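You operate a simulated robot arm through the tools that you are given. There is no shell and no other tool. Be economical: measure what you need, move in short steps, check, and stop when the job is done.

The job below is to be done with a simulated two-armed robot. You get a single attempt, and the scene is never put back.

## Task
Stop the press, zero its counter and speed, switch off and lift the red ball lever.
Fine: leave the other controls alone.

The check looks at the end state, three seconds after you hand in, the way a careful person would. Anything else that was tipped, shoved, dropped, spilled or broken makes it a failure.

## Robot
Two 7-joint arms with fingered hands on one trunk, on a base that drives. Base frame: it is fixed to the floor where the robot stands at the start and does not move with it; the origin is under the middle of the robot, x ahead of it, y to its left, z up. Readings come in m, degrees, newtons and seconds.
The left shoulder is at the start at [0.029, 0.092, 1.235], the right one opposite. With the tool pointing down near the work surface each hand reaches from about 0.26 to 0.54 m from the robot's upright axis, wherever it stands, measured 20 degrees to its own side. Places, roughly: black jog button [0.4, 0, 0.9]; count key on the pale control panel [0.3, 0.2, 0.9]; emergency stop on the pale control panel [0.4, 0.2, 1]; green start button [0.3, 0, 0.9]; left lever on the press bed [0.8, -0.1, 1]; ok key on the pale control panel [0.2, 0.2, 0.9]; press display [0.2, 0.3, 0.9]; red ball lever [0.4, 0.4, 1.2]; red power switch [0.3, 0.1, 0.9]; red stop button [0.4, 0, 0.9]; repeat key on the pale control panel [0.3, 0.2, 0.9]; speed knob on the pale control panel [0.4, 0.1, 0.9]; yellow reset button [0.5, 0, 0.9]. Payload 2.1 kg a hand.
The tool frame of a hand sits at the grasp point between the pads (the TCP): z along the fingers, y along the line on which they close. The tips reach 0.02 m beyond it. The gripper opens to 0.068 m. The gripper's body begins 0.023 m behind the TCP. The gripper is a hand of 5 fingers: y runs from the thumb to the fingers, the wrist lies at [-0.01, -0.079, -0.131] in the tool frame, and closing takes about 1.5 s.
Orientation is that of the tool frame in the base frame, as a unit quaternion [x, y, z, w]. With the fingers straight down and the wrist toward the robot, the tool's x, y and z point along [0, 1, 0], [1, 0, 0] and [0, 0, -1] of the base frame.

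## Interface
- The arms move only by the tool drive_tool. It takes "left_deltas", "right_deltas" or both (then of equal length, played together; a hand with none holds still); each is a list of rows, each a list of 2 entries, a list of its own where there are three numbers: the turn, a rotation vector about the tool's x, y, z in units of 180 degrees (1.0 is 180 degrees), then the shift along the tool's x, y, z in units of 150 mm (1.0 is 150 mm). In form: [[[rx, ry, rz], [tx, ty, tz]], ...]. A call has 1 to 8 rows; each row is the pose to reach, as a shift and turn from the pose commanded when the call began, along the tool's axes at that moment. "left_gripper" and "right_gripper" are, for a hand that has rows, the closure, from 0 (fully open) to 1 (shut), set as the call begins (left out, the last holds). A call with a number of a shift or a turn outside -1 to 1 is refused whole. Each row takes 0.2 s and may step no farther than 0.05 m and 8.6 degrees from the row before; otherwise, or with a gripper value out of range, the whole call is refused. A pose out of reach is approached as far as the arm can. The call stops where the force on the tool passes 40 N (or 10 N more than at its start, if that is more) or the arm is blocked; 0.2 s more then pass. Each finger travels about 0.153 m/s and halts on what it meets, pressing with about 31 N; the grip force reading is that of the motor and also rises with nothing between the fingers. The clock runs only during rows and for 0.2 s after the last one: add rows that repeat a pose to give the fingers time. It gives the time, the measured TCP pose, the force on the tool (base axes), the opening and the grip force at its end, in the units of the frame above (readings bear some noise), with the torque about the TCP (base axes, N m) and any sound that the robot's microphone picked up.
- Cameras (640 x 400 px; columns grow to the right, rows downward): "scene" is now at [0.1019, 0.0398, 1.4159]; the picture's right is [0.39, -0.92, 0.00], its down [-0.42, -0.18, -0.89] and it looks along [0.82, 0.35, -0.46] (base axes); focal length 214 px, centre (320, 200). "left" rides on the left gripper at [-0.054, -0.058, -0.072] in its tool frame; the picture's right is [-0.57, -0.39, 0.73], its down [0.73, -0.64, 0.23] and it looks along [0.38, 0.66, 0.65] (tool axes); focal length 226 px, centre (320, 200). "right" rides on the right gripper at [0.054, -0.058, -0.072] in its tool frame; the picture's right is [-0.57, 0.39, -0.73], its down [-0.73, -0.64, 0.23] and it looks along [-0.38, 0.66, 0.65] (tool axes); focal length 226 px, centre (320, 200). There is no depth. A picture from a camera that has moved, and an enlarged one, comes with that camera's place and axes in the base frame and with its lens. The place of the scene camera against the robot may be out by one fixed shift of up to 0.018 m in any direction.
- snapshot(camera): a new picture of that camera. It takes no simulated time.
- raise_lower(by): slides the trunk up (or, below 0, down) by that many m; the arms and the scene camera ride with it, the base frame stays. It gives what a move gives, with no picture.
- base_move(legs): drives the robot by 1 to 6 legs, each [ahead, left, turn to the left] in m, m and degrees, along the robot's own axes; the way and the turn of a leg run together, so that a leg with both is an arc; at most 1.5 m and 180 degrees a leg. The arms and the cameras ride along, it lands a little off, and it stops where it bumps. It gives what a move gives.
- move_fingers(index, middle, ring, little, thumb_bend, thumb_turn, hand): sets how far each is bent, from 0 (flat) to 1 (curled in); at 0.3 the hand is open as for a grip, at 0.7 the pads meet at the TCP. One left out holds its place. A second passes; each finger stops where it meets its share of the squeeze, and holds until it gets a number again. A gripper value or a shape takes the hand back. It gives what a move gives, with no picture; readings hold the bend of each and the force on index, middle, ring, little, thumb and palm. thumb_turn goes from beside the hand (0) to across from the fingers (1), as for a grip.
- set_grasp(shape, hand): the hand has 5 fingers and takes this shape, open, in about a second: jaw (thumb against the fingers, like two jaws); tri (thumb and two fingers); tip (a fingertip pinch); poke (one finger out to press); point (the index stretched); flat (the hand flat); cup (the hand cupped); fist (a fist). The gripper value then closes the fingers along that shape, each until it touches; the sizes above hold for jaw. It gives what a move gives, with no picture.
- aim_head(pan, tilt): turns the head with the scene camera to pan (to the left, within 86 degrees either way) and tilt (down, from -29 to 69), counted from straight ahead of the robot. It gives what a move gives.
- enlarge(camera, box): a new picture of the part [left, top, right, bottom] of that camera's present view, enlarged. It takes no simulated time.
- close_job(): hands the job in; it is judged then, once.

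Go step by step. Nothing tells you exact positions but the pictures and the camera data: compare them with the known pose of the tool, close in by small moves and look again before you grip or let go. The budget is 120 turns and 88 pictures, counting those below and the enlarged ones. Unless the task says otherwise, let go and move clear before handing in, and close with one line.

The tools are called after "Request:" by a JSON object that holds its "method" and its "body". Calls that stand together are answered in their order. drive_tool: Moves the arms, as the interface text tells. Its arguments: {"type":"object","properties":{"left_deltas":{"type":"array","items":{"type":"array"}},"left_gripper":{"type":"number"},"right_deltas":{"type":"array","items":{"type":"array"}},"right_gripper":{"type":"number"}},"required":[]} The other tools are called the same way: raise_lower (by) slides the trunk up or down; set_grasp (shape, hand) gives the hand a shape; move_fingers (index, middle, ring, little, thumb_bend, thumb_turn, hand) moves the fingers one by one; base_move (legs) drives the base; aim_head (pan, tilt) turns the head that bears the scene camera; snapshot (camera) takes a picture; enlarge (camera, box) takes an enlarged picture of a part of a camera's view; close_job () hands the job in.

At the start:

```text
clock: 0.0
left_eef_pos: [0.3266, 0.2553, 1.3392]
left_orientation: [0.707, 0.707, 0.001, 0.0]
left_ft_force: [0.3, 0.2, 1.2]
left_moment: [-0.01, 0.01, 0.0]
left_grip_width: 0.0677
left_gripper_force: 0.0
left_shape: jaw
left_bend: [0.3, 0.3, 0.3, 0.3, 0.3, 0.98]
left_finger forces: [0.0, 0.0, 0.0, 0.1, 0.0, 0.0]
right_eef_pos: [0.36, -0.0375, 1.3234]
right_orientation: [0.708, 0.707, 0.0, 0.001]
right_ft_force: [-0.8, 0.5, -0.5]
right_moment: [0.0, 0.01, 0.0]
right_grip_width: 0.0677
right_gripper_force: 0.1
right_shape: jaw
right_bend: [0.3, 0.3, 0.3, 0.3, 0.3, 0.98]
right_finger forces: [0.0, 0.1, 0.0, 0.0, 0.0, 0.0]
trunk travel left (down, up): [-0.475, 0.429]
robot x, y, heading: [-0.0002, -0.0001, 0.1]
head pan, tilt: [23.2, 27.2]
```

scene: 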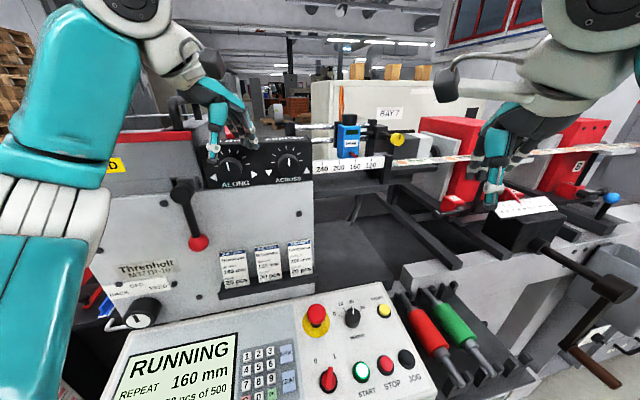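
right: 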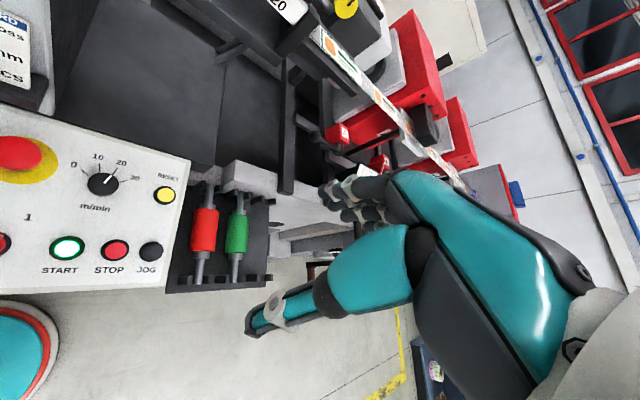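
left: 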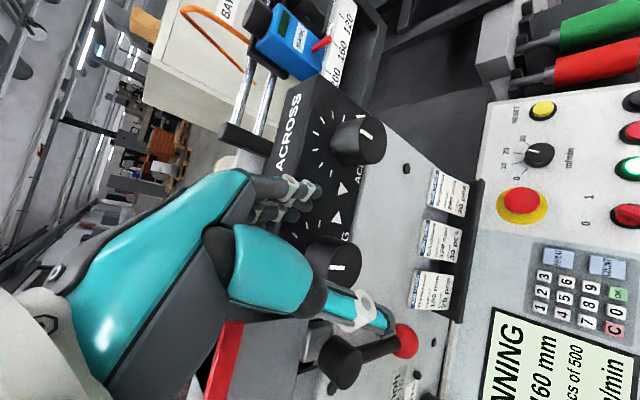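

I see the press running, the control panel low in the scene and the red ball lever hanging down on the press face. I'll look closer at the panel and lever.

Request:
{"method": "aim_head", "body": {"pan": 23, "tilt": 50}}

Request:
{"method": "snapshot", "body": {"camera": "scene"}}

Request:
{"method": "enlarge", "body": {"camera": "left", "box": [440, 80, 640, 400]}}

```text
clock: 0.9
left_eef_pos: [0.3266, 0.2557, 1.3411]
left_orientation: [0.707, 0.707, 0.001, -0.001]
left_ft_force: [0.4, 0.8, 0.3]
left_moment: [0.0, 0.02, -0.01]
left_grip_width: 0.0677
left_gripper_force: 0.0
left_shape: jaw
left_bend: [0.3, 0.3, 0.3, 0.3, 0.3, 0.98]
left_finger forces: [0.0, 0.1, 0.0, 0.0, 0.0, 0.0]
right_eef_pos: [0.3607, -0.0373, 1.3226]
right_orientation: [0.707, 0.707, 0.0, 0.0]
right_ft_force: [0.1, -0.5, -0.5]
right_moment: [-0.03, -0.01, 0.0]
right_grip_width: 0.0678
right_gripper_force: 0.0
right_shape: jaw
right_bend: [0.3, 0.3, 0.3, 0.3, 0.3, 0.98]
right_finger forces: [0.0, 0.0, 0.0, 0.1, 0.0, 0.1]
trunk travel left (down, up): [-0.475, 0.429]
robot x, y, heading: [0.0008, -0.0006, 0.1]
head pan, tilt: [23.0, 50.0]
```

```text
84 pictures are left
camera scene: at [0.0887, 0.0339, 1.382], right [0.39, -0.92, 0.0], down [-0.7, -0.3, -0.64], along [0.59, 0.25, -0.77], focal length 214 px, centre (320, 200)
```

scene: 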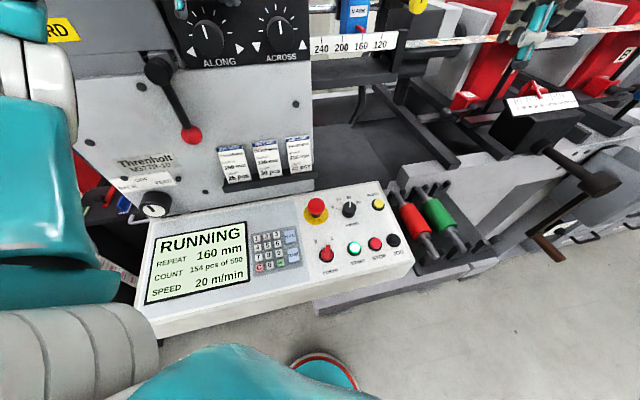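

```text
1.25 times, centred on (540, 240) of left
camera zoom: at [0.2671, 0.2007, 1.4121], right [-0.39, -0.57, -0.73], down [-0.64, 0.73, -0.23], along [0.66, 0.38, -0.65], focal length 283 px, centre (45, 150)
```

zoom: 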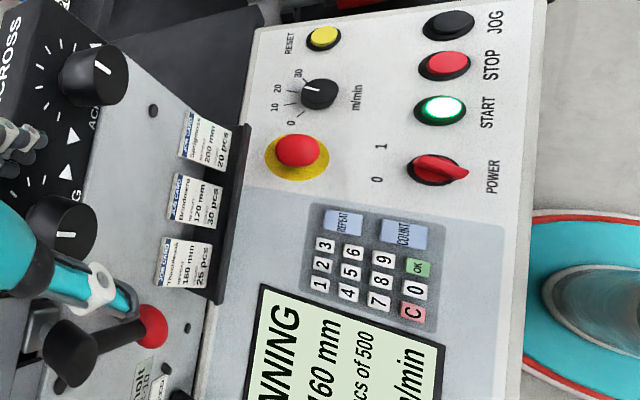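

Panel items triangulated (stop ≈ [0.359, 0.008, 0.927], reset ≈ [0.464, 0.027, 0.938], speed knob ≈ [0.412, 0.09, 0.95], power ≈ [0.29, 0.10, 0.93]). I'll shape the right hand to poke and see where the fingertip is.

Request:
{"method": "set_grasp", "body": {"hand": "right", "shape": "poke"}}

Request:
{"method": "snapshot", "body": {"camera": "right"}}

Request:
{"method": "enlarge", "body": {"camera": "scene", "box": [130, 180, 430, 340]}}

```text
clock: 1.8
left_eef_pos: [0.327, 0.2546, 1.3399]
left_orientation: [0.706, 0.708, 0.0, 0.0]
left_ft_force: [0.3, 0.3, -0.2]
left_moment: [0.0, 0.01, 0.02]
left_grip_width: 0.0678
left_gripper_force: 0.1
left_shape: jaw
left_bend: [0.3, 0.3, 0.3, 0.3, 0.3, 0.98]
left_finger forces: [0.1, 0.0, 0.0, 0.0, 0.0, 0.1]
right_eef_pos: [0.3602, -0.0384, 1.3222]
right_orientation: [0.707, 0.707, 0.0, 0.0]
right_ft_force: [0.2, 0.3, 0.0]
right_moment: [0.0, -0.01, 0.05]
right_grip_width: 0.0
right_gripper_force: 0.0
right_shape: poke
right_bend: [0.7, 0.7, 0.99, 0.99, 1.0, 1.0]
right_finger forces: [0.0, 0.0, 0.1, 0.1, 0.1, 0.0]
trunk travel left (down, up): [-0.475, 0.429]
robot x, y, heading: [0.0035, -0.0011, 0.1]
head pan, tilt: [23.0, 50.0]
```

```text
82 pictures are left
camera right: at [0.3019, 0.0177, 1.3954], right [0.39, -0.57, 0.73], down [-0.64, -0.73, -0.23], along [0.66, -0.38, -0.65], focal length 226 px, centre (320, 200)
```

right: 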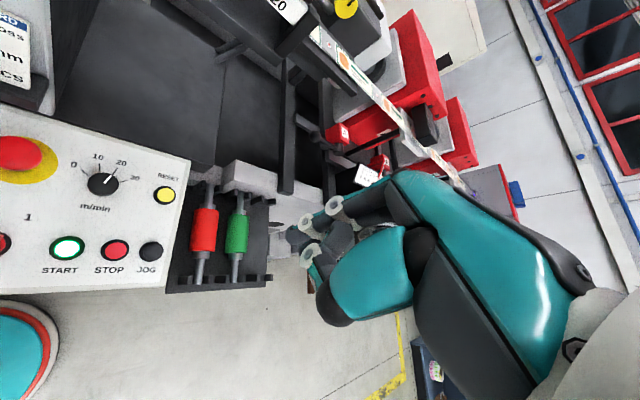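

```text
2.13 times, centred on (280, 260) of scene
camera zoom: at [0.0887, 0.0339, 1.3819], right [0.39, -0.92, 0.0], down [-0.71, -0.3, -0.64], along [0.59, 0.25, -0.77], focal length 458 px, centre (405, 72)
```

zoom: 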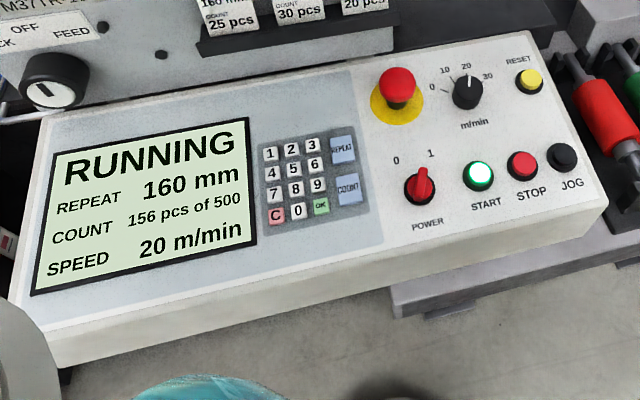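

The display is clear: count runs, speed 20 m/min. I need a closer view of the hand shape to locate the fingertip.

Request:
{"method": "enlarge", "body": {"camera": "right", "box": [250, 160, 450, 340]}}

Request:
{"method": "set_grasp", "body": {"hand": "right", "shape": "point"}}

Request:
{"method": "enlarge", "body": {"camera": "right", "box": [200, 100, 450, 340]}}

```text
2.22 times, centred on (350, 250) of right
camera zoom: at [0.3019, 0.0177, 1.3954], right [0.39, -0.57, 0.73], down [-0.64, -0.73, -0.23], along [0.66, -0.38, -0.65], focal length 502 px, centre (253, 89)
```

zoom: 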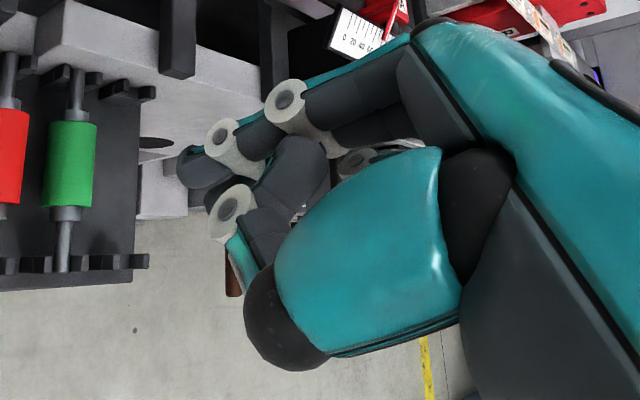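

```text
clock: 2.7
left_eef_pos: [0.3259, 0.2552, 1.3392]
left_orientation: [0.707, 0.707, -0.001, 0.0]
left_ft_force: [0.8, -1.0, -0.4]
left_moment: [-0.02, 0.01, -0.01]
left_grip_width: 0.0678
left_gripper_force: 0.0
left_shape: jaw
left_bend: [0.3, 0.3, 0.3, 0.3, 0.3, 0.98]
left_finger forces: [0.0, 0.0, 0.0, 0.0, 0.0, 0.0]
right_eef_pos: [0.3597, -0.0361, 1.323]
right_orientation: [0.707, 0.707, 0.0, 0.0]
right_ft_force: [0.5, 0.6, -0.3]
right_moment: [-0.02, 0.01, 0.02]
right_grip_width: 0.0
right_gripper_force: 0.1
right_shape: point
right_bend: [0.2, 1.0, 1.0, 1.0, 0.98, 0.88]
right_finger forces: [0.0, 0.1, 0.0, 0.0, 0.0, 0.0]
trunk travel left (down, up): [-0.475, 0.429]
robot x, y, heading: [-0.0012, 0.0017, -0.1]
head pan, tilt: [23.0, 50.0]
```

```text
1.67 times, centred on (325, 220) of right
camera zoom: at [0.3019, 0.0177, 1.3954], right [0.39, -0.57, 0.73], down [-0.64, -0.73, -0.23], along [0.66, -0.38, -0.65], focal length 377 px, centre (312, 167)
```

zoom: 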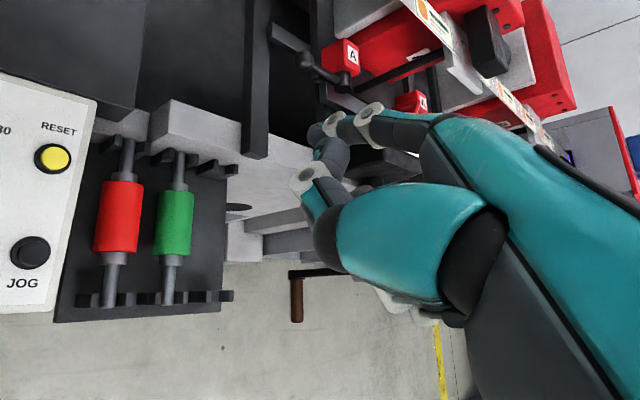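

The pointing finger is hard to make out; I zoom in on that region, both from the wrist camera and the head.

Request:
{"method": "enlarge", "body": {"camera": "right", "box": [270, 110, 430, 210]}}

Request:
{"method": "aim_head", "body": {"pan": 0, "tilt": 35}}

Request:
{"method": "snapshot", "body": {"camera": "scene"}}

```text
4.00 times, centred on (350, 160) of right
camera zoom: at [0.3019, 0.0177, 1.3954], right [0.39, -0.57, 0.73], down [-0.64, -0.73, -0.23], along [0.66, -0.38, -0.65], focal length 904 px, centre (200, 360)
```

zoom: 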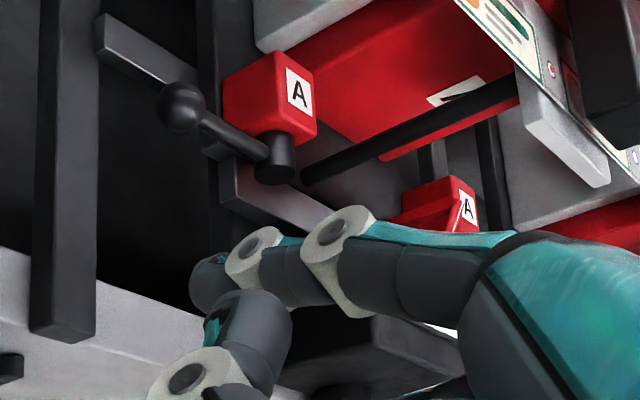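

```text
clock: 3.5
left_eef_pos: [0.3262, 0.2549, 1.3405]
left_orientation: [0.706, 0.708, 0.0, 0.0]
left_ft_force: [0.2, 0.1, 0.0]
left_moment: [0.01, 0.04, 0.05]
left_grip_width: 0.0678
left_gripper_force: 0.0
left_shape: jaw
left_bend: [0.3, 0.3, 0.3, 0.3, 0.3, 0.98]
left_finger forces: [0.0, 0.1, 0.1, 0.0, 0.0, 0.0]
right_eef_pos: [0.3603, -0.0371, 1.3228]
right_orientation: [0.707, 0.707, -0.001, 0.0]
right_ft_force: [0.0, 0.0, -0.4]
right_moment: [-0.01, 0.04, 0.02]
right_grip_width: 0.0
right_gripper_force: 0.0
right_shape: point
right_bend: [0.2, 1.0, 1.0, 1.0, 0.98, 0.88]
right_finger forces: [0.0, 0.0, 0.0, 0.0, 0.1, 0.1]
trunk travel left (down, up): [-0.475, 0.429]
robot x, y, heading: [0.0011, -0.0016, -0.2]
head pan, tilt: [0.0, 35.0]
```

```text
77 pictures are left
camera scene: at [0.1059, 0.0039, 1.4036], right [0.0, -1.0, 0.0], down [-0.57, 0.0, -0.82], along [0.82, 0.0, -0.57], focal length 214 px, centre (320, 200)
```

scene: 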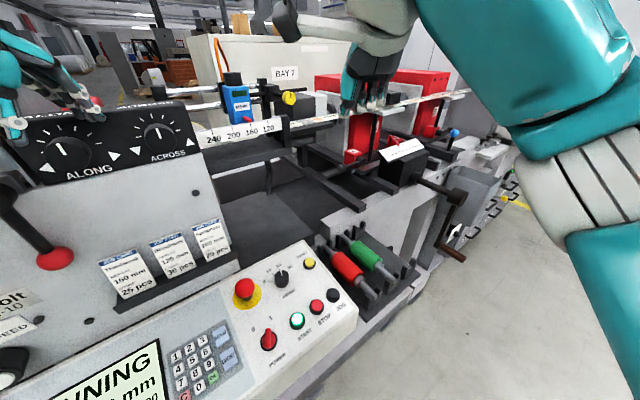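

The extended index is the near finger, with the thumb curled across. I'll set the index at a moderate bend, the rest curled, and start down towards the stop button.

Request:
{"method": "move_fingers", "body": {"hand": "right", "index": 0.45, "middle": 1, "ring": 1, "little": 1, "thumb_bend": 1, "thumb_turn": 0.5}}

Request:
{"method": "drive_tool", "body": {"right_deltas": [[[0, 0, 0], [0.06, -0.05, 0.25]], [[0, 0, 0], [0.12, -0.1, 0.5]], [[0, 0, 0], [0.18, -0.15, 0.75]], [[0, 0, 0], [0.233, -0.207, 1.0]]]}}

Request:
{"method": "snapshot", "body": {"camera": "right"}}

Request:
{"method": "aim_head", "body": {"pan": 10, "tilt": 55}}

Request:
{"method": "snapshot", "body": {"camera": "scene"}}

```text
clock: 4.5
left_eef_pos: [0.3263, 0.256, 1.3398]
left_orientation: [0.707, 0.707, 0.0, -0.001]
left_ft_force: [0.2, -0.1, 0.4]
left_moment: [0.0, -0.03, -0.02]
left_grip_width: 0.0678
left_gripper_force: 0.0
left_shape: jaw
left_bend: [0.3, 0.3, 0.3, 0.3, 0.3, 0.98]
left_finger forces: [0.1, 0.1, 0.0, 0.0, 0.1, 0.1]
right_eef_pos: [0.3594, -0.0384, 1.3233]
right_orientation: [0.707, 0.707, 0.0, 0.0]
right_ft_force: [-0.3, 0.4, 0.3]
right_moment: [-0.02, -0.02, -0.02]
right_grip_width: 0.0189
right_gripper_force: 0.1
right_shape: fingers
right_bend: [0.45, 1.0, 1.0, 1.0, 1.0, 0.51]
right_finger forces: [0.1, 0.0, 0.1, 0.0, 0.0, 0.0]
trunk travel left (down, up): [-0.475, 0.429]
robot x, y, heading: [0.0012, -0.0023, -0.0]
head pan, tilt: [0.0, 35.0]
```

```text
clock: 5.5
left_eef_pos: [0.3268, 0.2546, 1.3402]
left_orientation: [0.707, 0.707, 0.0, 0.0]
left_ft_force: [-0.1, -0.6, 0.1]
left_moment: [-0.01, -0.02, -0.05]
left_grip_width: 0.0677
left_gripper_force: 0.0
left_shape: jaw
left_bend: [0.3, 0.3, 0.3, 0.3, 0.3, 0.98]
left_finger forces: [0.1, 0.0, 0.0, 0.0, 0.0, 0.1]
right_eef_pos: [0.3301, -0.0033, 1.1708]
right_orientation: [0.707, 0.707, 0.0, 0.0]
right_ft_force: [-1.1, 0.1, 0.4]
right_moment: [0.01, -0.01, 0.02]
right_grip_width: 0.0187
right_gripper_force: 0.1
right_shape: fingers
right_bend: [0.45, 1.0, 1.0, 1.0, 1.0, 0.51]
right_finger forces: [0.1, 0.0, 0.1, 0.0, 0.0, 0.1]
trunk travel left (down, up): [-0.475, 0.429]
robot x, y, heading: [-0.0017, 0.0002, 0.3]
head pan, tilt: [0.0, 35.0]
```

```text
76 pictures are left
camera right: at [0.2712, 0.0522, 1.2439], right [0.39, -0.57, 0.73], down [-0.64, -0.73, -0.23], along [0.66, -0.38, -0.65], focal length 226 px, centre (320, 200)
```

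right: 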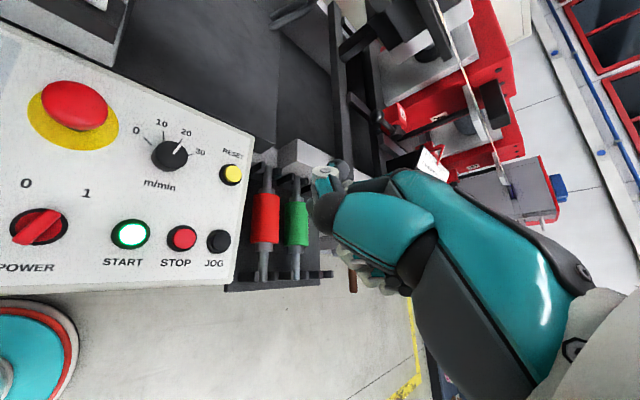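

```text
clock: 6.4
left_eef_pos: [0.3258, 0.2549, 1.339]
left_orientation: [0.707, 0.708, 0.001, 0.0]
left_ft_force: [0.5, -0.4, 0.6]
left_moment: [-0.02, 0.0, 0.02]
left_grip_width: 0.0676
left_gripper_force: 0.0
left_shape: jaw
left_bend: [0.3, 0.3, 0.3, 0.3, 0.3, 0.98]
left_finger forces: [0.0, 0.1, 0.0, 0.0, 0.0, 0.0]
right_eef_pos: [0.3317, -0.0032, 1.1732]
right_orientation: [0.707, 0.707, -0.001, 0.0]
right_ft_force: [0.2, 0.8, -0.2]
right_moment: [0.01, -0.02, 0.03]
right_grip_width: 0.0189
right_gripper_force: 0.2
right_shape: fingers
right_bend: [0.45, 1.0, 1.0, 1.0, 1.0, 0.51]
right_finger forces: [0.1, 0.0, 0.0, 0.0, 0.0, 0.1]
trunk travel left (down, up): [-0.475, 0.429]
robot x, y, heading: [0.001, -0.0026, -0.0]
head pan, tilt: [10.0, 55.0]
```

```text
75 pictures are left
camera scene: at [0.0889, 0.0163, 1.3755], right [0.17, -0.98, 0.0], down [-0.81, -0.14, -0.57], along [0.57, 0.1, -0.82], focal length 214 px, centre (320, 200)
```

scene: 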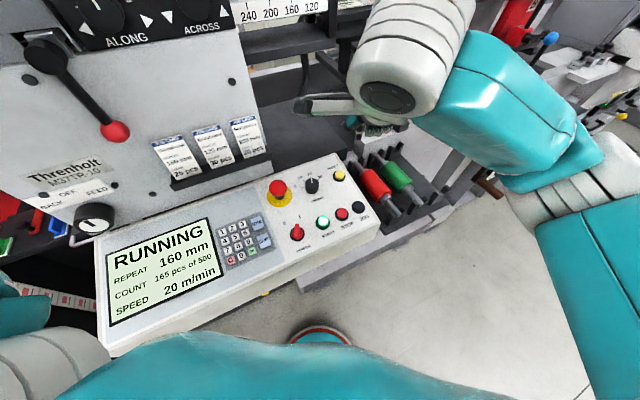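

The thumb now hides the index tip; I swing it back across and look again.

Request:
{"method": "move_fingers", "body": {"hand": "right", "thumb_turn": 1, "thumb_bend": 0.9, "index": 0.4}}

Request:
{"method": "enlarge", "body": {"camera": "right", "box": [260, 130, 440, 310]}}

Request:
{"method": "enlarge", "body": {"camera": "scene", "box": [300, 80, 440, 180]}}

```text
clock: 7.4
left_eef_pos: [0.3263, 0.2554, 1.3393]
left_orientation: [0.707, 0.707, 0.001, 0.0]
left_ft_force: [0.4, -0.2, -0.3]
left_moment: [-0.02, 0.02, -0.05]
left_grip_width: 0.0676
left_gripper_force: 0.1
left_shape: jaw
left_bend: [0.3, 0.3, 0.3, 0.3, 0.3, 0.98]
left_finger forces: [0.0, 0.0, 0.1, 0.0, 0.0, 0.0]
right_eef_pos: [0.3295, -0.003, 1.1722]
right_orientation: [0.707, 0.707, 0.0, 0.0]
right_ft_force: [0.8, -0.1, 0.0]
right_moment: [0.01, -0.01, -0.03]
right_grip_width: 0.0061
right_gripper_force: 0.0
right_shape: fingers
right_bend: [0.4, 1.0, 1.0, 1.0, 0.9, 1.0]
right_finger forces: [0.1, 0.1, 0.0, 0.1, 0.0, 0.1]
trunk travel left (down, up): [-0.475, 0.429]
robot x, y, heading: [0.0052, 0.0015, 0.1]
head pan, tilt: [10.0, 55.0]
```

```text
2.22 times, centred on (350, 220) of right
camera zoom: at [0.2714, 0.0521, 1.2443], right [0.39, -0.57, 0.73], down [-0.64, -0.73, -0.23], along [0.66, -0.38, -0.65], focal length 502 px, centre (253, 156)
```

zoom: 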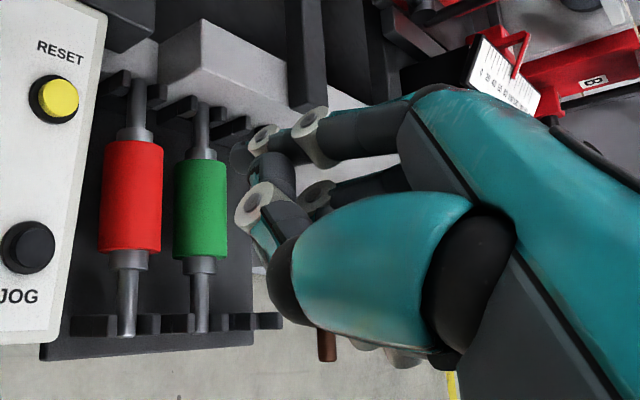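

```text
4.00 times, centred on (370, 130) of scene
camera zoom: at [0.0888, 0.0163, 1.3754], right [0.17, -0.98, 0.0], down [-0.81, -0.14, -0.57], along [0.56, 0.1, -0.82], focal length 858 px, centre (120, 480)
```

zoom: 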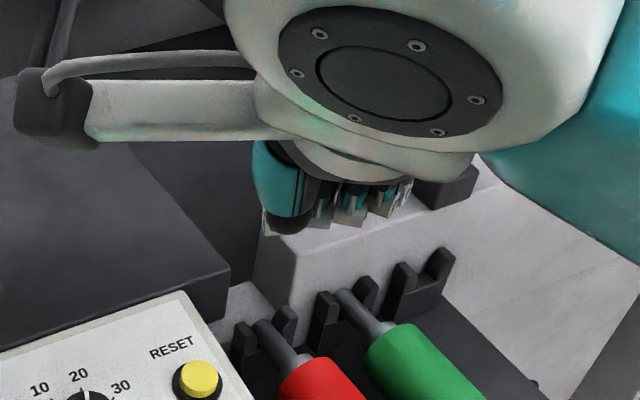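

Index tip sits about 0.03 ahead of and 0.02 below the TCP. I'll descend to just above the stop button and check.

Request:
{"method": "drive_tool", "body": {"right_deltas": [[[0, 0, 0], [0.047, 0, 0.25]], [[0, 0, 0], [0.047, 0, 0.5]], [[0, 0, 0], [0.047, 0, 0.75]], [[0, 0, 0], [0.047, 0, 1.0]], [[0, 0, 0], [0.047, 0, 1.0]]]}}

Request:
{"method": "snapshot", "body": {"camera": "right"}}

Request:
{"method": "enlarge", "body": {"camera": "scene", "box": [220, 120, 420, 270]}}

```text
clock: 8.6
left_eef_pos: [0.3264, 0.2556, 1.3389]
left_orientation: [0.707, 0.707, -0.001, 0.0]
left_ft_force: [0.4, -0.6, 0.1]
left_moment: [0.02, -0.01, 0.01]
left_grip_width: 0.0676
left_gripper_force: 0.0
left_shape: jaw
left_bend: [0.3, 0.3, 0.3, 0.3, 0.3, 0.98]
left_finger forces: [0.0, 0.0, 0.0, 0.0, 0.0, 0.0]
right_eef_pos: [0.3276, 0.0045, 1.0223]
right_orientation: [0.707, 0.707, 0.0, 0.0]
right_ft_force: [0.0, -0.6, 0.8]
right_moment: [-0.03, 0.01, 0.01]
right_grip_width: 0.0056
right_gripper_force: 0.2
right_shape: fingers
right_bend: [0.4, 1.0, 1.0, 1.0, 0.9, 1.0]
right_finger forces: [0.0, 0.1, 0.0, 0.0, 0.0, 0.1]
trunk travel left (down, up): [-0.475, 0.429]
robot x, y, heading: [-0.0003, 0.0016, 0.2]
head pan, tilt: [10.0, 55.0]
```

```text
72 pictures are left
camera right: at [0.2697, 0.0593, 1.0942], right [0.39, -0.57, 0.73], down [-0.64, -0.73, -0.23], along [0.66, -0.38, -0.65], focal length 226 px, centre (320, 200)
```

right: 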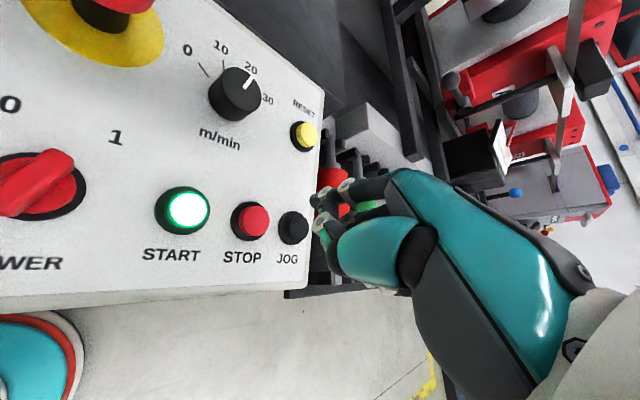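

```text
2.67 times, centred on (320, 195) of scene
camera zoom: at [0.0888, 0.0163, 1.3754], right [0.17, -0.98, 0.0], down [-0.81, -0.14, -0.57], along [0.56, 0.1, -0.82], focal length 572 px, centre (320, 213)
```

zoom: 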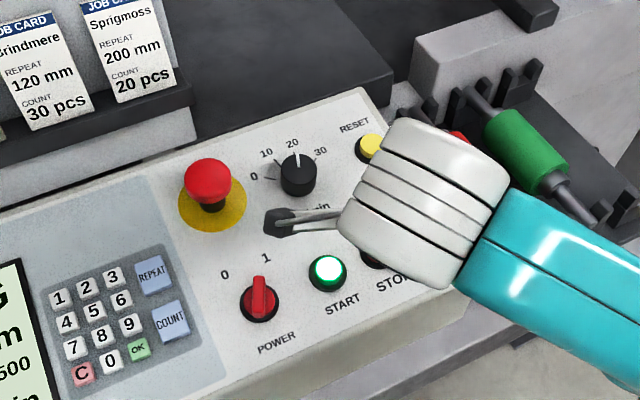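

Stop confirmed at ≈[0.361, 0.007, 0.927]; the tip's fixed picture spot is about (313,200). I go down 45 mm and check alignment.

Request:
{"method": "drive_tool", "body": {"right_deltas": [[[0, 0, 0], [-0.01, 0.015, 0.15]], [[0, 0, 0], [-0.01, 0.015, 0.3]], [[0, 0, 0], [-0.01, 0.015, 0.3]]]}}

Request:
{"method": "enlarge", "body": {"camera": "right", "box": [210, 130, 410, 255]}}

```text
clock: 9.4
left_eef_pos: [0.3276, 0.2563, 1.3401]
left_orientation: [0.707, 0.707, 0.0, 0.0]
left_ft_force: [-0.7, -0.8, -0.2]
left_moment: [0.0, 0.02, 0.0]
left_grip_width: 0.0677
left_gripper_force: 0.0
left_shape: jaw
left_bend: [0.3, 0.3, 0.3, 0.3, 0.3, 0.98]
left_finger forces: [0.1, 0.0, 0.0, 0.0, 0.0, 0.1]
right_eef_pos: [0.3303, 0.0036, 0.9786]
right_orientation: [0.707, 0.708, 0.0, 0.0]
right_ft_force: [0.1, -0.1, -0.5]
right_moment: [0.01, 0.03, 0.01]
right_grip_width: 0.0057
right_gripper_force: 0.1
right_shape: fingers
right_bend: [0.4, 1.0, 1.0, 1.0, 0.9, 1.0]
right_finger forces: [0.0, 0.1, 0.0, 0.0, 0.0, 0.0]
trunk travel left (down, up): [-0.475, 0.429]
robot x, y, heading: [-0.0, 0.0009, -0.1]
head pan, tilt: [10.0, 55.0]
```

```text
3.20 times, centred on (310, 192) of right
camera zoom: at [0.2723, 0.0576, 1.0493], right [0.39, -0.57, 0.73], down [-0.64, -0.73, -0.23], along [0.66, -0.38, -0.65], focal length 723 px, centre (352, 224)
```

zoom: 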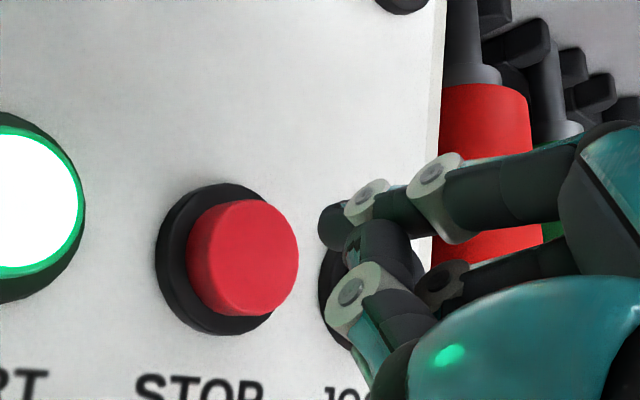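

The tip lines up with the button. I lower 18 mm and look.

Request:
{"method": "drive_tool", "body": {"right_deltas": [[[0, 0, 0], [0, 0, 0.06]], [[0, 0, 0], [0, 0, 0.12]], [[0, 0, 0], [0, 0, 0.12]]]}}

Request:
{"method": "enlarge", "body": {"camera": "right", "box": [210, 130, 410, 255]}}

```text
clock: 10.2
left_eef_pos: [0.3274, 0.255, 1.3393]
left_orientation: [0.708, 0.707, 0.0, 0.0]
left_ft_force: [0.3, 0.8, 0.2]
left_moment: [0.02, -0.01, -0.01]
left_grip_width: 0.0677
left_gripper_force: 0.1
left_shape: jaw
left_bend: [0.3, 0.3, 0.3, 0.3, 0.3, 0.98]
left_finger forces: [0.0, 0.0, 0.0, 0.0, 0.0, 0.0]
right_eef_pos: [0.3305, 0.0027, 0.9608]
right_orientation: [0.707, 0.707, 0.001, -0.001]
right_ft_force: [-0.3, -0.2, -0.6]
right_moment: [0.01, -0.01, -0.01]
right_grip_width: 0.0055
right_gripper_force: 0.0
right_shape: fingers
right_bend: [0.4, 1.0, 1.0, 1.0, 0.9, 1.0]
right_finger forces: [0.0, 0.0, 0.1, 0.0, 0.1, 0.1]
trunk travel left (down, up): [-0.475, 0.429]
robot x, y, heading: [0.003, 0.0022, -0.1]
head pan, tilt: [10.0, 55.0]
```

```text
3.20 times, centred on (310, 192) of right
camera zoom: at [0.2721, 0.0582, 1.0317], right [0.39, -0.57, 0.73], down [-0.64, -0.73, -0.23], along [0.66, -0.38, -0.65], focal length 723 px, centre (352, 224)
```

zoom: 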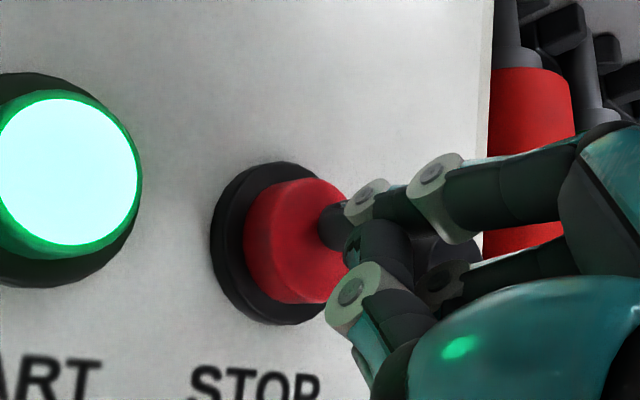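

Nearly touching. I press down in fine steps, then lift clear.

Request:
{"method": "drive_tool", "body": {"right_deltas": [[[0, 0, 0], [0, 0, 0.03]], [[0, 0, 0], [0, 0, 0.06]], [[0, 0, 0], [0, 0, 0.08]], [[0, 0, 0], [0, 0, 0.1]], [[0, 0, 0], [0, 0, 0.11]]]}}

Request:
{"method": "enlarge", "body": {"camera": "right", "box": [210, 130, 410, 255]}}

Request:
{"method": "enlarge", "body": {"camera": "scene", "box": [90, 180, 330, 330]}}

```text
clock: 11.4
left_eef_pos: [0.3251, 0.2561, 1.3398]
left_orientation: [0.707, 0.707, 0.001, 0.001]
left_ft_force: [-0.3, 0.1, 0.4]
left_moment: [0.01, -0.02, -0.02]
left_grip_width: 0.0676
left_gripper_force: 0.1
left_shape: jaw
left_bend: [0.3, 0.3, 0.3, 0.3, 0.3, 0.98]
left_finger forces: [0.1, 0.0, 0.0, 0.0, 0.0, 0.1]
right_eef_pos: [0.3312, 0.0044, 0.9476]
right_orientation: [0.706, 0.708, 0.008, 0.001]
right_ft_force: [-7.3, -0.5, 25.9]
right_moment: [0.1, -0.73, 0.02]
right_grip_width: 0.0063
right_gripper_force: 13.9
right_shape: fingers
right_bend: [0.41, 1.0, 1.0, 1.0, 0.9, 1.0]
right_finger forces: [26.5, 0.0, 0.0, 0.0, 0.1, 0.0]
trunk travel left (down, up): [-0.475, 0.429]
robot x, y, heading: [0.0011, -0.0041, 0.3]
head pan, tilt: [10.0, 55.0]
heard: click
stopped in row 5 (right hand): the force on the tool passed its limit at 42 N (the readings are from after the stop); the commanded pose is now the measured one
```

```text
3.20 times, centred on (310, 192) of right
camera zoom: at [0.2714, 0.0591, 1.02], right [0.38, -0.57, 0.73], down [-0.64, -0.73, -0.24], along [0.67, -0.37, -0.64], focal length 723 px, centre (352, 224)
```

zoom: 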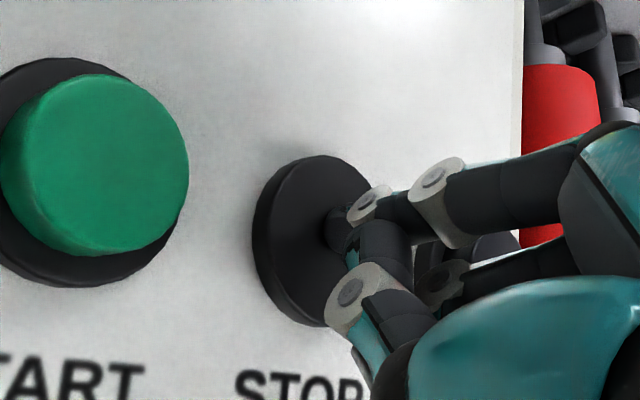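

```text
2.67 times, centred on (210, 255) of scene
camera zoom: at [0.0863, 0.016, 1.3757], right [0.17, -0.98, 0.0], down [-0.81, -0.14, -0.57], along [0.57, 0.1, -0.82], focal length 572 px, centre (613, 53)
```

zoom: 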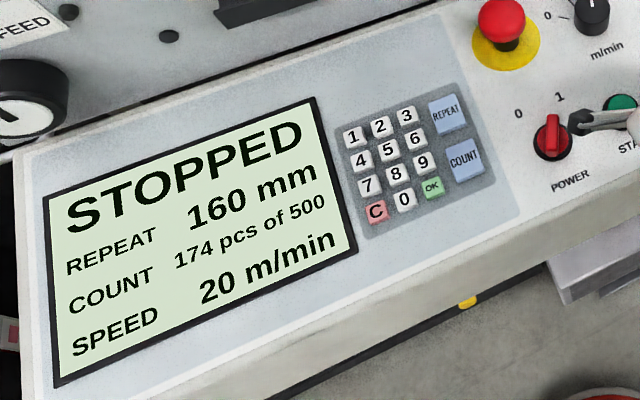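

STOPPED shows on the display. I lift and move over the yellow reset, then check its alignment.

Request:
{"method": "drive_tool", "body": {"right_deltas": [[[0, 0, 0], [0, 0, -0.2]], [[0, 0, 0], [0, 0, -0.4]], [[0, 0, 0], [0.04, 0.23, -0.4]], [[0, 0, 0], [0.08, 0.46, -0.4]], [[0, 0, 0], [0.12, 0.69, -0.4]], [[0, 0, 0], [0.12, 0.69, -0.4]]]}}

Request:
{"method": "enlarge", "body": {"camera": "right", "box": [170, 100, 410, 250]}}

```text
clock: 12.8
left_eef_pos: [0.3258, 0.2541, 1.3395]
left_orientation: [0.707, 0.707, 0.0, 0.0]
left_ft_force: [0.6, 0.2, -0.1]
left_moment: [0.01, 0.02, 0.02]
left_grip_width: 0.0677
left_gripper_force: 0.2
left_shape: jaw
left_bend: [0.3, 0.3, 0.3, 0.3, 0.3, 0.98]
left_finger forces: [0.0, 0.0, 0.0, 0.0, 0.0, 0.0]
right_eef_pos: [0.4373, 0.0222, 1.0107]
right_orientation: [0.707, 0.708, 0.004, 0.001]
right_ft_force: [0.3, -0.5, -0.5]
right_moment: [-0.02, -0.02, -0.04]
right_grip_width: 0.006
right_gripper_force: 0.0
right_shape: fingers
right_bend: [0.4, 1.0, 1.0, 1.0, 0.9, 1.0]
right_finger forces: [0.0, 0.0, 0.1, 0.0, 0.0, 0.1]
trunk travel left (down, up): [-0.475, 0.429]
robot x, y, heading: [-0.0018, 0.0, 0.0]
head pan, tilt: [10.0, 55.0]
```

```text
2.67 times, centred on (290, 175) of right
camera zoom: at [0.3772, 0.0775, 1.0813], right [0.38, -0.57, 0.73], down [-0.64, -0.73, -0.24], along [0.67, -0.37, -0.64], focal length 603 px, centre (400, 267)
```

zoom: 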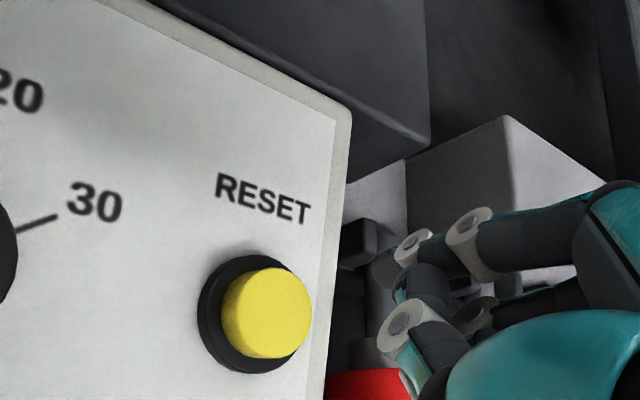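

Reset at ≈[0.470, 0.026]. I descend onto it and press gently, then read the display.

Request:
{"method": "drive_tool", "body": {"right_deltas": [[[0, 0, 0], [0.01, 0.01, 0.12]], [[0, 0, 0], [0.012, 0.012, 0.22]], [[0, 0, 0], [0.012, 0.012, 0.25]], [[0, 0, 0], [0.012, 0.012, 0.28]], [[0, 0, 0], [0.012, 0.012, 0.31]], [[0, 0, 0], [0.012, 0.012, 0.33]], [[0, 0, 0], [0.012, 0.012, 0.345]], [[0, 0, 0], [0.012, 0.012, 0.36]]]}}

Request:
{"method": "enlarge", "body": {"camera": "right", "box": [210, 130, 410, 255]}}

Request:
{"method": "enlarge", "body": {"camera": "scene", "box": [90, 130, 390, 330]}}

```text
clock: 14.3
left_eef_pos: [0.3237, 0.2555, 1.341]
left_orientation: [0.707, 0.707, 0.002, 0.0]
left_ft_force: [0.4, 0.4, -0.9]
left_moment: [-0.03, -0.01, 0.03]
left_grip_width: 0.0675
left_gripper_force: 0.0
left_shape: jaw
left_bend: [0.3, 0.3, 0.3, 0.3, 0.3, 0.98]
left_finger forces: [0.1, 0.1, 0.1, 0.1, 0.0, 0.0]
right_eef_pos: [0.4377, 0.0248, 0.9629]
right_orientation: [0.705, 0.709, 0.012, 0.004]
right_ft_force: [-8.5, -1.5, 25.1]
right_moment: [0.11, -0.78, 0.0]
right_grip_width: 0.006
right_gripper_force: 14.2
right_shape: fingers
right_bend: [0.41, 1.0, 1.0, 1.0, 0.9, 1.0]
right_finger forces: [27.2, 0.0, 0.0, 0.1, 0.1, 0.0]
trunk travel left (down, up): [-0.475, 0.429]
robot x, y, heading: [-0.0033, 0.002, 0.0]
head pan, tilt: [10.0, 55.0]
heard: click
stopped in row 7 (right hand): the force on the tool passed its limit at 42 N (the readings are from after the stop); the commanded pose is now the measured one
```

```text
3.20 times, centred on (310, 192) of right
camera zoom: at [0.377, 0.0799, 1.0341], right [0.37, -0.57, 0.73], down [-0.63, -0.73, -0.25], along [0.68, -0.37, -0.63], focal length 723 px, centre (352, 224)
```

zoom: 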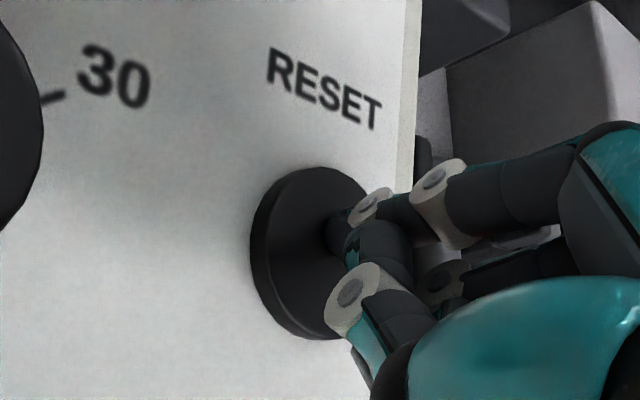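

```text
2.00 times, centred on (240, 230) of scene
camera zoom: at [0.0858, 0.0159, 1.3758], right [0.17, -0.98, 0.0], down [-0.81, -0.14, -0.58], along [0.57, 0.1, -0.82], focal length 429 px, centre (480, 140)
```

zoom: 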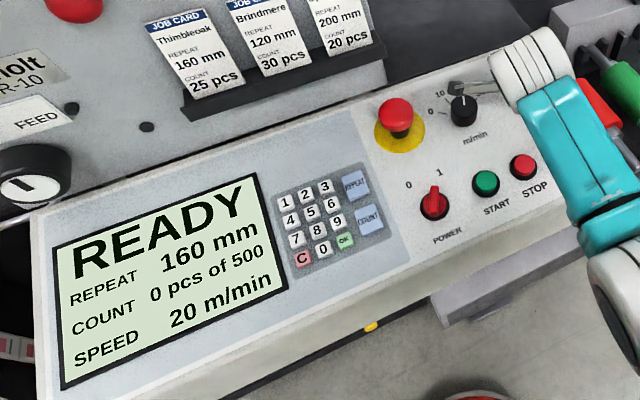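

Counter reads 0 pcs, READY. Next the speed knob: I lift, go above it, and shape the right hand to a three-finger grip.

Request:
{"method": "drive_tool", "body": {"right_deltas": [[[0, 0, 0], [0, 0, -0.25]], [[0, 0, 0], [0, 0, -0.5]], [[0, 0, 0], [0.1, -0.05, -0.75]], [[0, 0, 0], [0.28, -0.11, -0.8]], [[0, 0, 0], [0.43, -0.17, -0.8]], [[0, 0, 0], [0.43, -0.17, -0.8]]]}}

Request:
{"method": "set_grasp", "body": {"hand": "right", "shape": "tri"}}

Request:
{"method": "snapshot", "body": {"camera": "right"}}

Request:
{"method": "snapshot", "body": {"camera": "scene"}}

```text
clock: 15.7
left_eef_pos: [0.3252, 0.2565, 1.3388]
left_orientation: [0.707, 0.707, 0.0, 0.0]
left_ft_force: [0.2, -1.2, 0.2]
left_moment: [-0.02, -0.02, 0.01]
left_grip_width: 0.0674
left_gripper_force: 0.1
left_shape: jaw
left_bend: [0.3, 0.3, 0.3, 0.3, 0.3, 0.98]
left_finger forces: [0.0, 0.0, 0.1, 0.0, 0.1, 0.0]
right_eef_pos: [0.4112, 0.0882, 1.08]
right_orientation: [0.705, 0.709, 0.007, 0.003]
right_ft_force: [-0.4, 0.9, 0.1]
right_moment: [-0.04, -0.02, 0.02]
right_grip_width: 0.0058
right_gripper_force: 0.2
right_shape: fingers
right_bend: [0.4, 1.0, 1.0, 1.0, 0.9, 1.0]
right_finger forces: [0.0, 0.1, 0.0, 0.0, 0.0, 0.0]
trunk travel left (down, up): [-0.475, 0.429]
robot x, y, heading: [0.0017, -0.0004, -0.0]
head pan, tilt: [10.0, 55.0]
```

```text
clock: 16.6
left_eef_pos: [0.3256, 0.2562, 1.3394]
left_orientation: [0.708, 0.706, 0.001, 0.0]
left_ft_force: [0.0, 0.7, -0.2]
left_moment: [-0.02, -0.02, 0.05]
left_grip_width: 0.068
left_gripper_force: 0.1
left_shape: jaw
left_bend: [0.3, 0.3, 0.3, 0.3, 0.3, 0.98]
left_finger forces: [0.0, 0.0, 0.0, 0.0, 0.1, 0.0]
right_eef_pos: [0.4123, 0.0871, 1.079]
right_orientation: [0.706, 0.708, 0.007, 0.002]
right_ft_force: [0.3, 1.0, -0.1]
right_moment: [-0.02, 0.0, -0.02]
right_grip_width: 0.068
right_gripper_force: 0.0
right_shape: tri
right_bend: [0.3, 0.3, 0.99, 0.99, 0.3, 0.98]
right_finger forces: [0.0, 0.0, 0.1, 0.1, 0.1, 0.1]
trunk travel left (down, up): [-0.475, 0.429]
robot x, y, heading: [0.0018, 0.0003, -0.1]
head pan, tilt: [10.0, 55.0]
```

```text
63 pictures are left
camera right: at [0.352, 0.1422, 1.1516], right [0.38, -0.57, 0.73], down [-0.63, -0.73, -0.24], along [0.67, -0.37, -0.64], focal length 226 px, centre (320, 200)
```

right: 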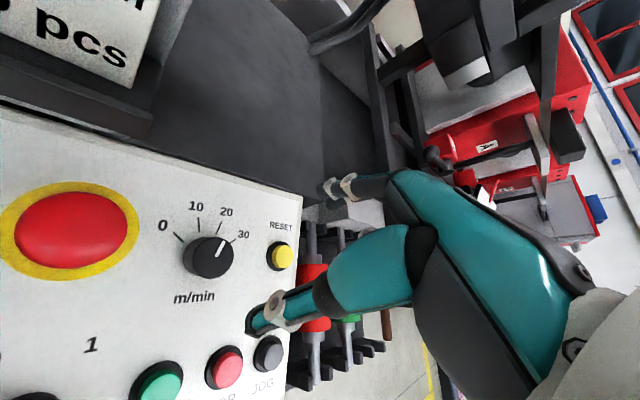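

```text
62 pictures are left
camera scene: at [0.0886, 0.0164, 1.3754], right [0.17, -0.98, 0.0], down [-0.81, -0.14, -0.57], along [0.56, 0.1, -0.82], focal length 214 px, centre (320, 200)
```

scene: 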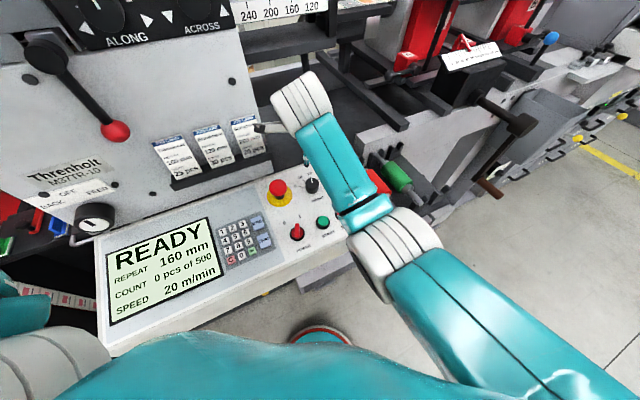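

Knob at ≈[0.416, 0.091]; ticks are about 37° per 10, so zero is ~75° counter-clockwise. I lower to just above the knob and check the straddle.

Request:
{"method": "drive_tool", "body": {"right_deltas": [[[0, 0, 0], [0.02, 0.02, 0.2]], [[0, 0, 0], [0.025, 0.025, 0.4]], [[0, 0, 0], [0.025, 0.025, 0.55]], [[0, 0, 0], [0.025, 0.025, 0.55]]]}}

Request:
{"method": "snapshot", "body": {"camera": "right"}}

Request:
{"method": "snapshot", "body": {"camera": "left"}}

```text
clock: 17.6
left_eef_pos: [0.3263, 0.2552, 1.3399]
left_orientation: [0.707, 0.707, -0.001, 0.0]
left_ft_force: [-0.1, 0.8, 0.3]
left_moment: [0.01, 0.01, 0.02]
left_grip_width: 0.0676
left_gripper_force: 0.0
left_shape: jaw
left_bend: [0.3, 0.3, 0.3, 0.3, 0.3, 0.98]
left_finger forces: [0.0, 0.0, 0.0, 0.0, 0.1, 0.0]
right_eef_pos: [0.4156, 0.0931, 0.997]
right_orientation: [0.706, 0.708, 0.007, 0.003]
right_ft_force: [0.6, -0.2, -1.1]
right_moment: [0.02, -0.02, -0.02]
right_grip_width: 0.0676
right_gripper_force: 0.0
right_shape: tri
right_bend: [0.3, 0.3, 0.99, 0.99, 0.3, 0.98]
right_finger forces: [0.1, 0.0, 0.0, 0.0, 0.1, 0.1]
trunk travel left (down, up): [-0.475, 0.429]
robot x, y, heading: [-0.002, 0.0012, -0.2]
head pan, tilt: [10.0, 55.0]
```

```text
61 pictures are left
camera right: at [0.3562, 0.1477, 1.069], right [0.38, -0.57, 0.73], down [-0.63, -0.73, -0.24], along [0.67, -0.37, -0.64], focal length 226 px, centre (320, 200)
```

right: 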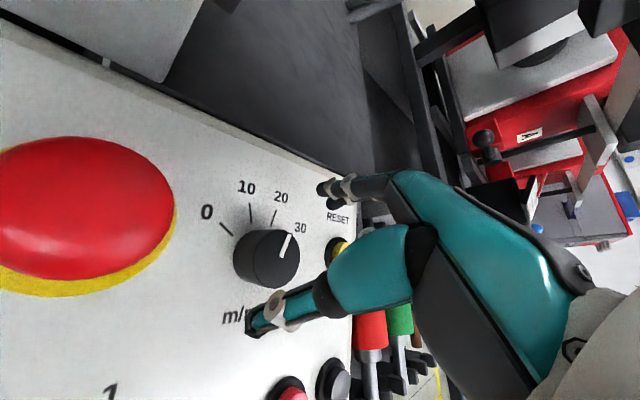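

```text
60 pictures are left
camera left: at [0.2669, 0.2008, 1.4121], right [-0.39, -0.57, -0.73], down [-0.64, 0.73, -0.23], along [0.66, 0.38, -0.65], focal length 226 px, centre (320, 200)
```

left: 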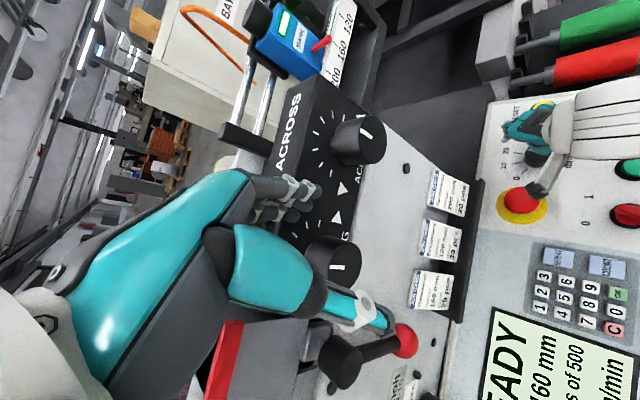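

Knob centre confirmed at [0.4166, 0.0916], hand straddles it and the wrist camera clears the E-stop by several cm. I descend around the knob.

Request:
{"method": "drive_tool", "body": {"right_deltas": [[[0, 0, 0], [-0.01, 0.007, 0.1]], [[0, 0, 0], [-0.01, 0.007, 0.2]], [[0, 0, 0], [-0.01, 0.007, 0.26]], [[0, 0, 0], [-0.01, 0.007, 0.26]]]}}

Request:
{"method": "snapshot", "body": {"camera": "right"}}

```text
clock: 18.6
left_eef_pos: [0.3248, 0.2549, 1.3407]
left_orientation: [0.707, 0.707, 0.001, 0.001]
left_ft_force: [-0.2, 0.4, 0.1]
left_moment: [0.01, -0.01, -0.01]
left_grip_width: 0.0678
left_gripper_force: 0.1
left_shape: jaw
left_bend: [0.3, 0.3, 0.3, 0.3, 0.3, 0.98]
left_finger forces: [0.0, 0.1, 0.0, 0.1, 0.1, 0.0]
right_eef_pos: [0.4151, 0.0903, 0.9597]
right_orientation: [0.705, 0.709, 0.009, 0.004]
right_ft_force: [-1.5, -0.7, 14.5]
right_moment: [-0.02, -0.54, -0.04]
right_grip_width: 0.0665
right_gripper_force: 0.0
right_shape: tri
right_bend: [0.3, 0.3, 0.99, 0.99, 0.3, 0.98]
right_finger forces: [1.3, 13.1, 0.0, 0.0, 0.1, 0.0]
trunk travel left (down, up): [-0.475, 0.429]
robot x, y, heading: [0.0027, 0.0006, -0.2]
head pan, tilt: [10.0, 55.0]
```

```text
59 pictures are left
camera right: at [0.3565, 0.1452, 1.0318], right [0.38, -0.57, 0.73], down [-0.63, -0.73, -0.25], along [0.68, -0.37, -0.64], focal length 226 px, centre (320, 200)
```

right: 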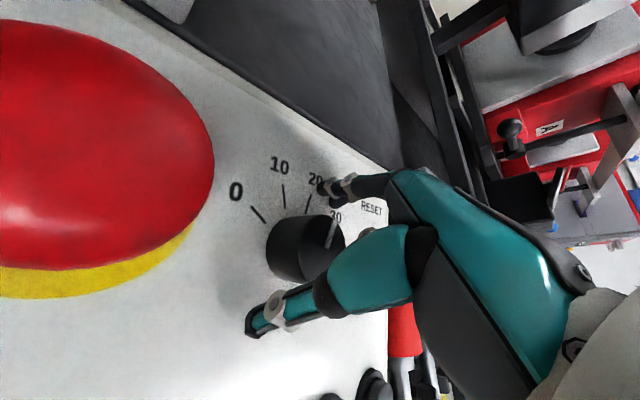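

Fingertips just touch the panel face. I raise 5 mm and close on the knob.

Request:
{"method": "drive_tool", "body": {"right_deltas": [[[0, 0, 0], [0, 0, -0.04]]]}}

Request:
{"method": "drive_tool", "body": {"right_deltas": [[[0, 0, 0], [0, 0, 0]], [[0, 0, 0], [0, 0, 0]], [[0, 0, 0], [0, 0, 0]], [[0, 0, 0], [0, 0, 0]], [[0, 0, 0], [0, 0, 0]], [[0, 0, 0], [0, 0, 0]]], "right_gripper": 0.9}}

Request:
{"method": "snapshot", "body": {"camera": "right"}}

```text
clock: 19.0
left_eef_pos: [0.3264, 0.2546, 1.3391]
left_orientation: [0.707, 0.707, -0.001, 0.0]
left_ft_force: [0.2, 0.4, 0.1]
left_moment: [-0.01, -0.01, 0.01]
left_grip_width: 0.0677
left_gripper_force: 0.1
left_shape: jaw
left_bend: [0.3, 0.3, 0.3, 0.3, 0.3, 0.98]
left_finger forces: [0.0, 0.1, 0.1, 0.0, 0.0, 0.0]
right_eef_pos: [0.4172, 0.0902, 0.9637]
right_orientation: [0.706, 0.709, 0.007, 0.002]
right_ft_force: [-0.2, 0.4, 0.6]
right_moment: [0.0, -0.01, 0.0]
right_grip_width: 0.0678
right_gripper_force: 0.1
right_shape: tri
right_bend: [0.3, 0.3, 0.99, 0.99, 0.3, 0.98]
right_finger forces: [0.1, 0.1, 0.1, 0.1, 0.0, 0.0]
trunk travel left (down, up): [-0.475, 0.429]
robot x, y, heading: [0.0004, 0.0006, 0.0]
head pan, tilt: [10.0, 55.0]
```

```text
clock: 20.4
left_eef_pos: [0.3259, 0.2554, 1.3387]
left_orientation: [0.707, 0.707, -0.001, 0.0]
left_ft_force: [-1.0, -1.0, -0.2]
left_moment: [-0.02, -0.01, 0.0]
left_grip_width: 0.0676
left_gripper_force: 0.1
left_shape: jaw
left_bend: [0.3, 0.3, 0.3, 0.3, 0.3, 0.98]
left_finger forces: [0.0, 0.0, 0.0, 0.1, 0.1, 0.0]
right_eef_pos: [0.4175, 0.0911, 0.9644]
right_orientation: [0.706, 0.709, 0.007, 0.002]
right_ft_force: [-1.8, 1.2, -5.1]
right_moment: [0.04, -0.03, 0.0]
right_grip_width: 0.0261
right_gripper_force: 31.7
right_shape: tri
right_bend: [0.74, 0.53, 1.0, 1.0, 0.71, 1.0]
right_finger forces: [12.8, 12.9, 0.0, 0.0, 27.6, 0.0]
trunk travel left (down, up): [-0.475, 0.429]
robot x, y, heading: [0.0017, -0.0002, 0.0]
head pan, tilt: [10.0, 55.0]
```

```text
58 pictures are left
camera right: at [0.3575, 0.1456, 1.0361], right [0.38, -0.57, 0.73], down [-0.63, -0.73, -0.24], along [0.67, -0.37, -0.64], focal length 226 px, centre (320, 200)
```

right: 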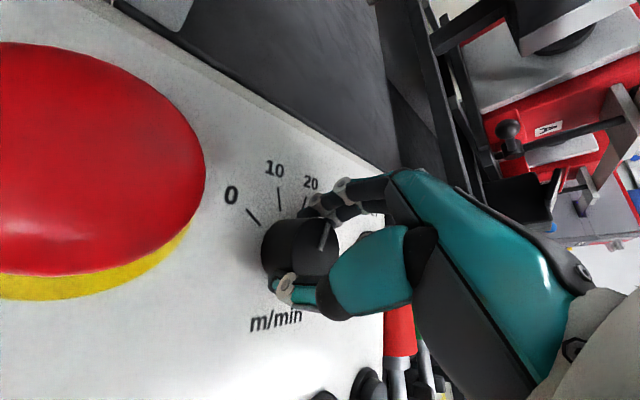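

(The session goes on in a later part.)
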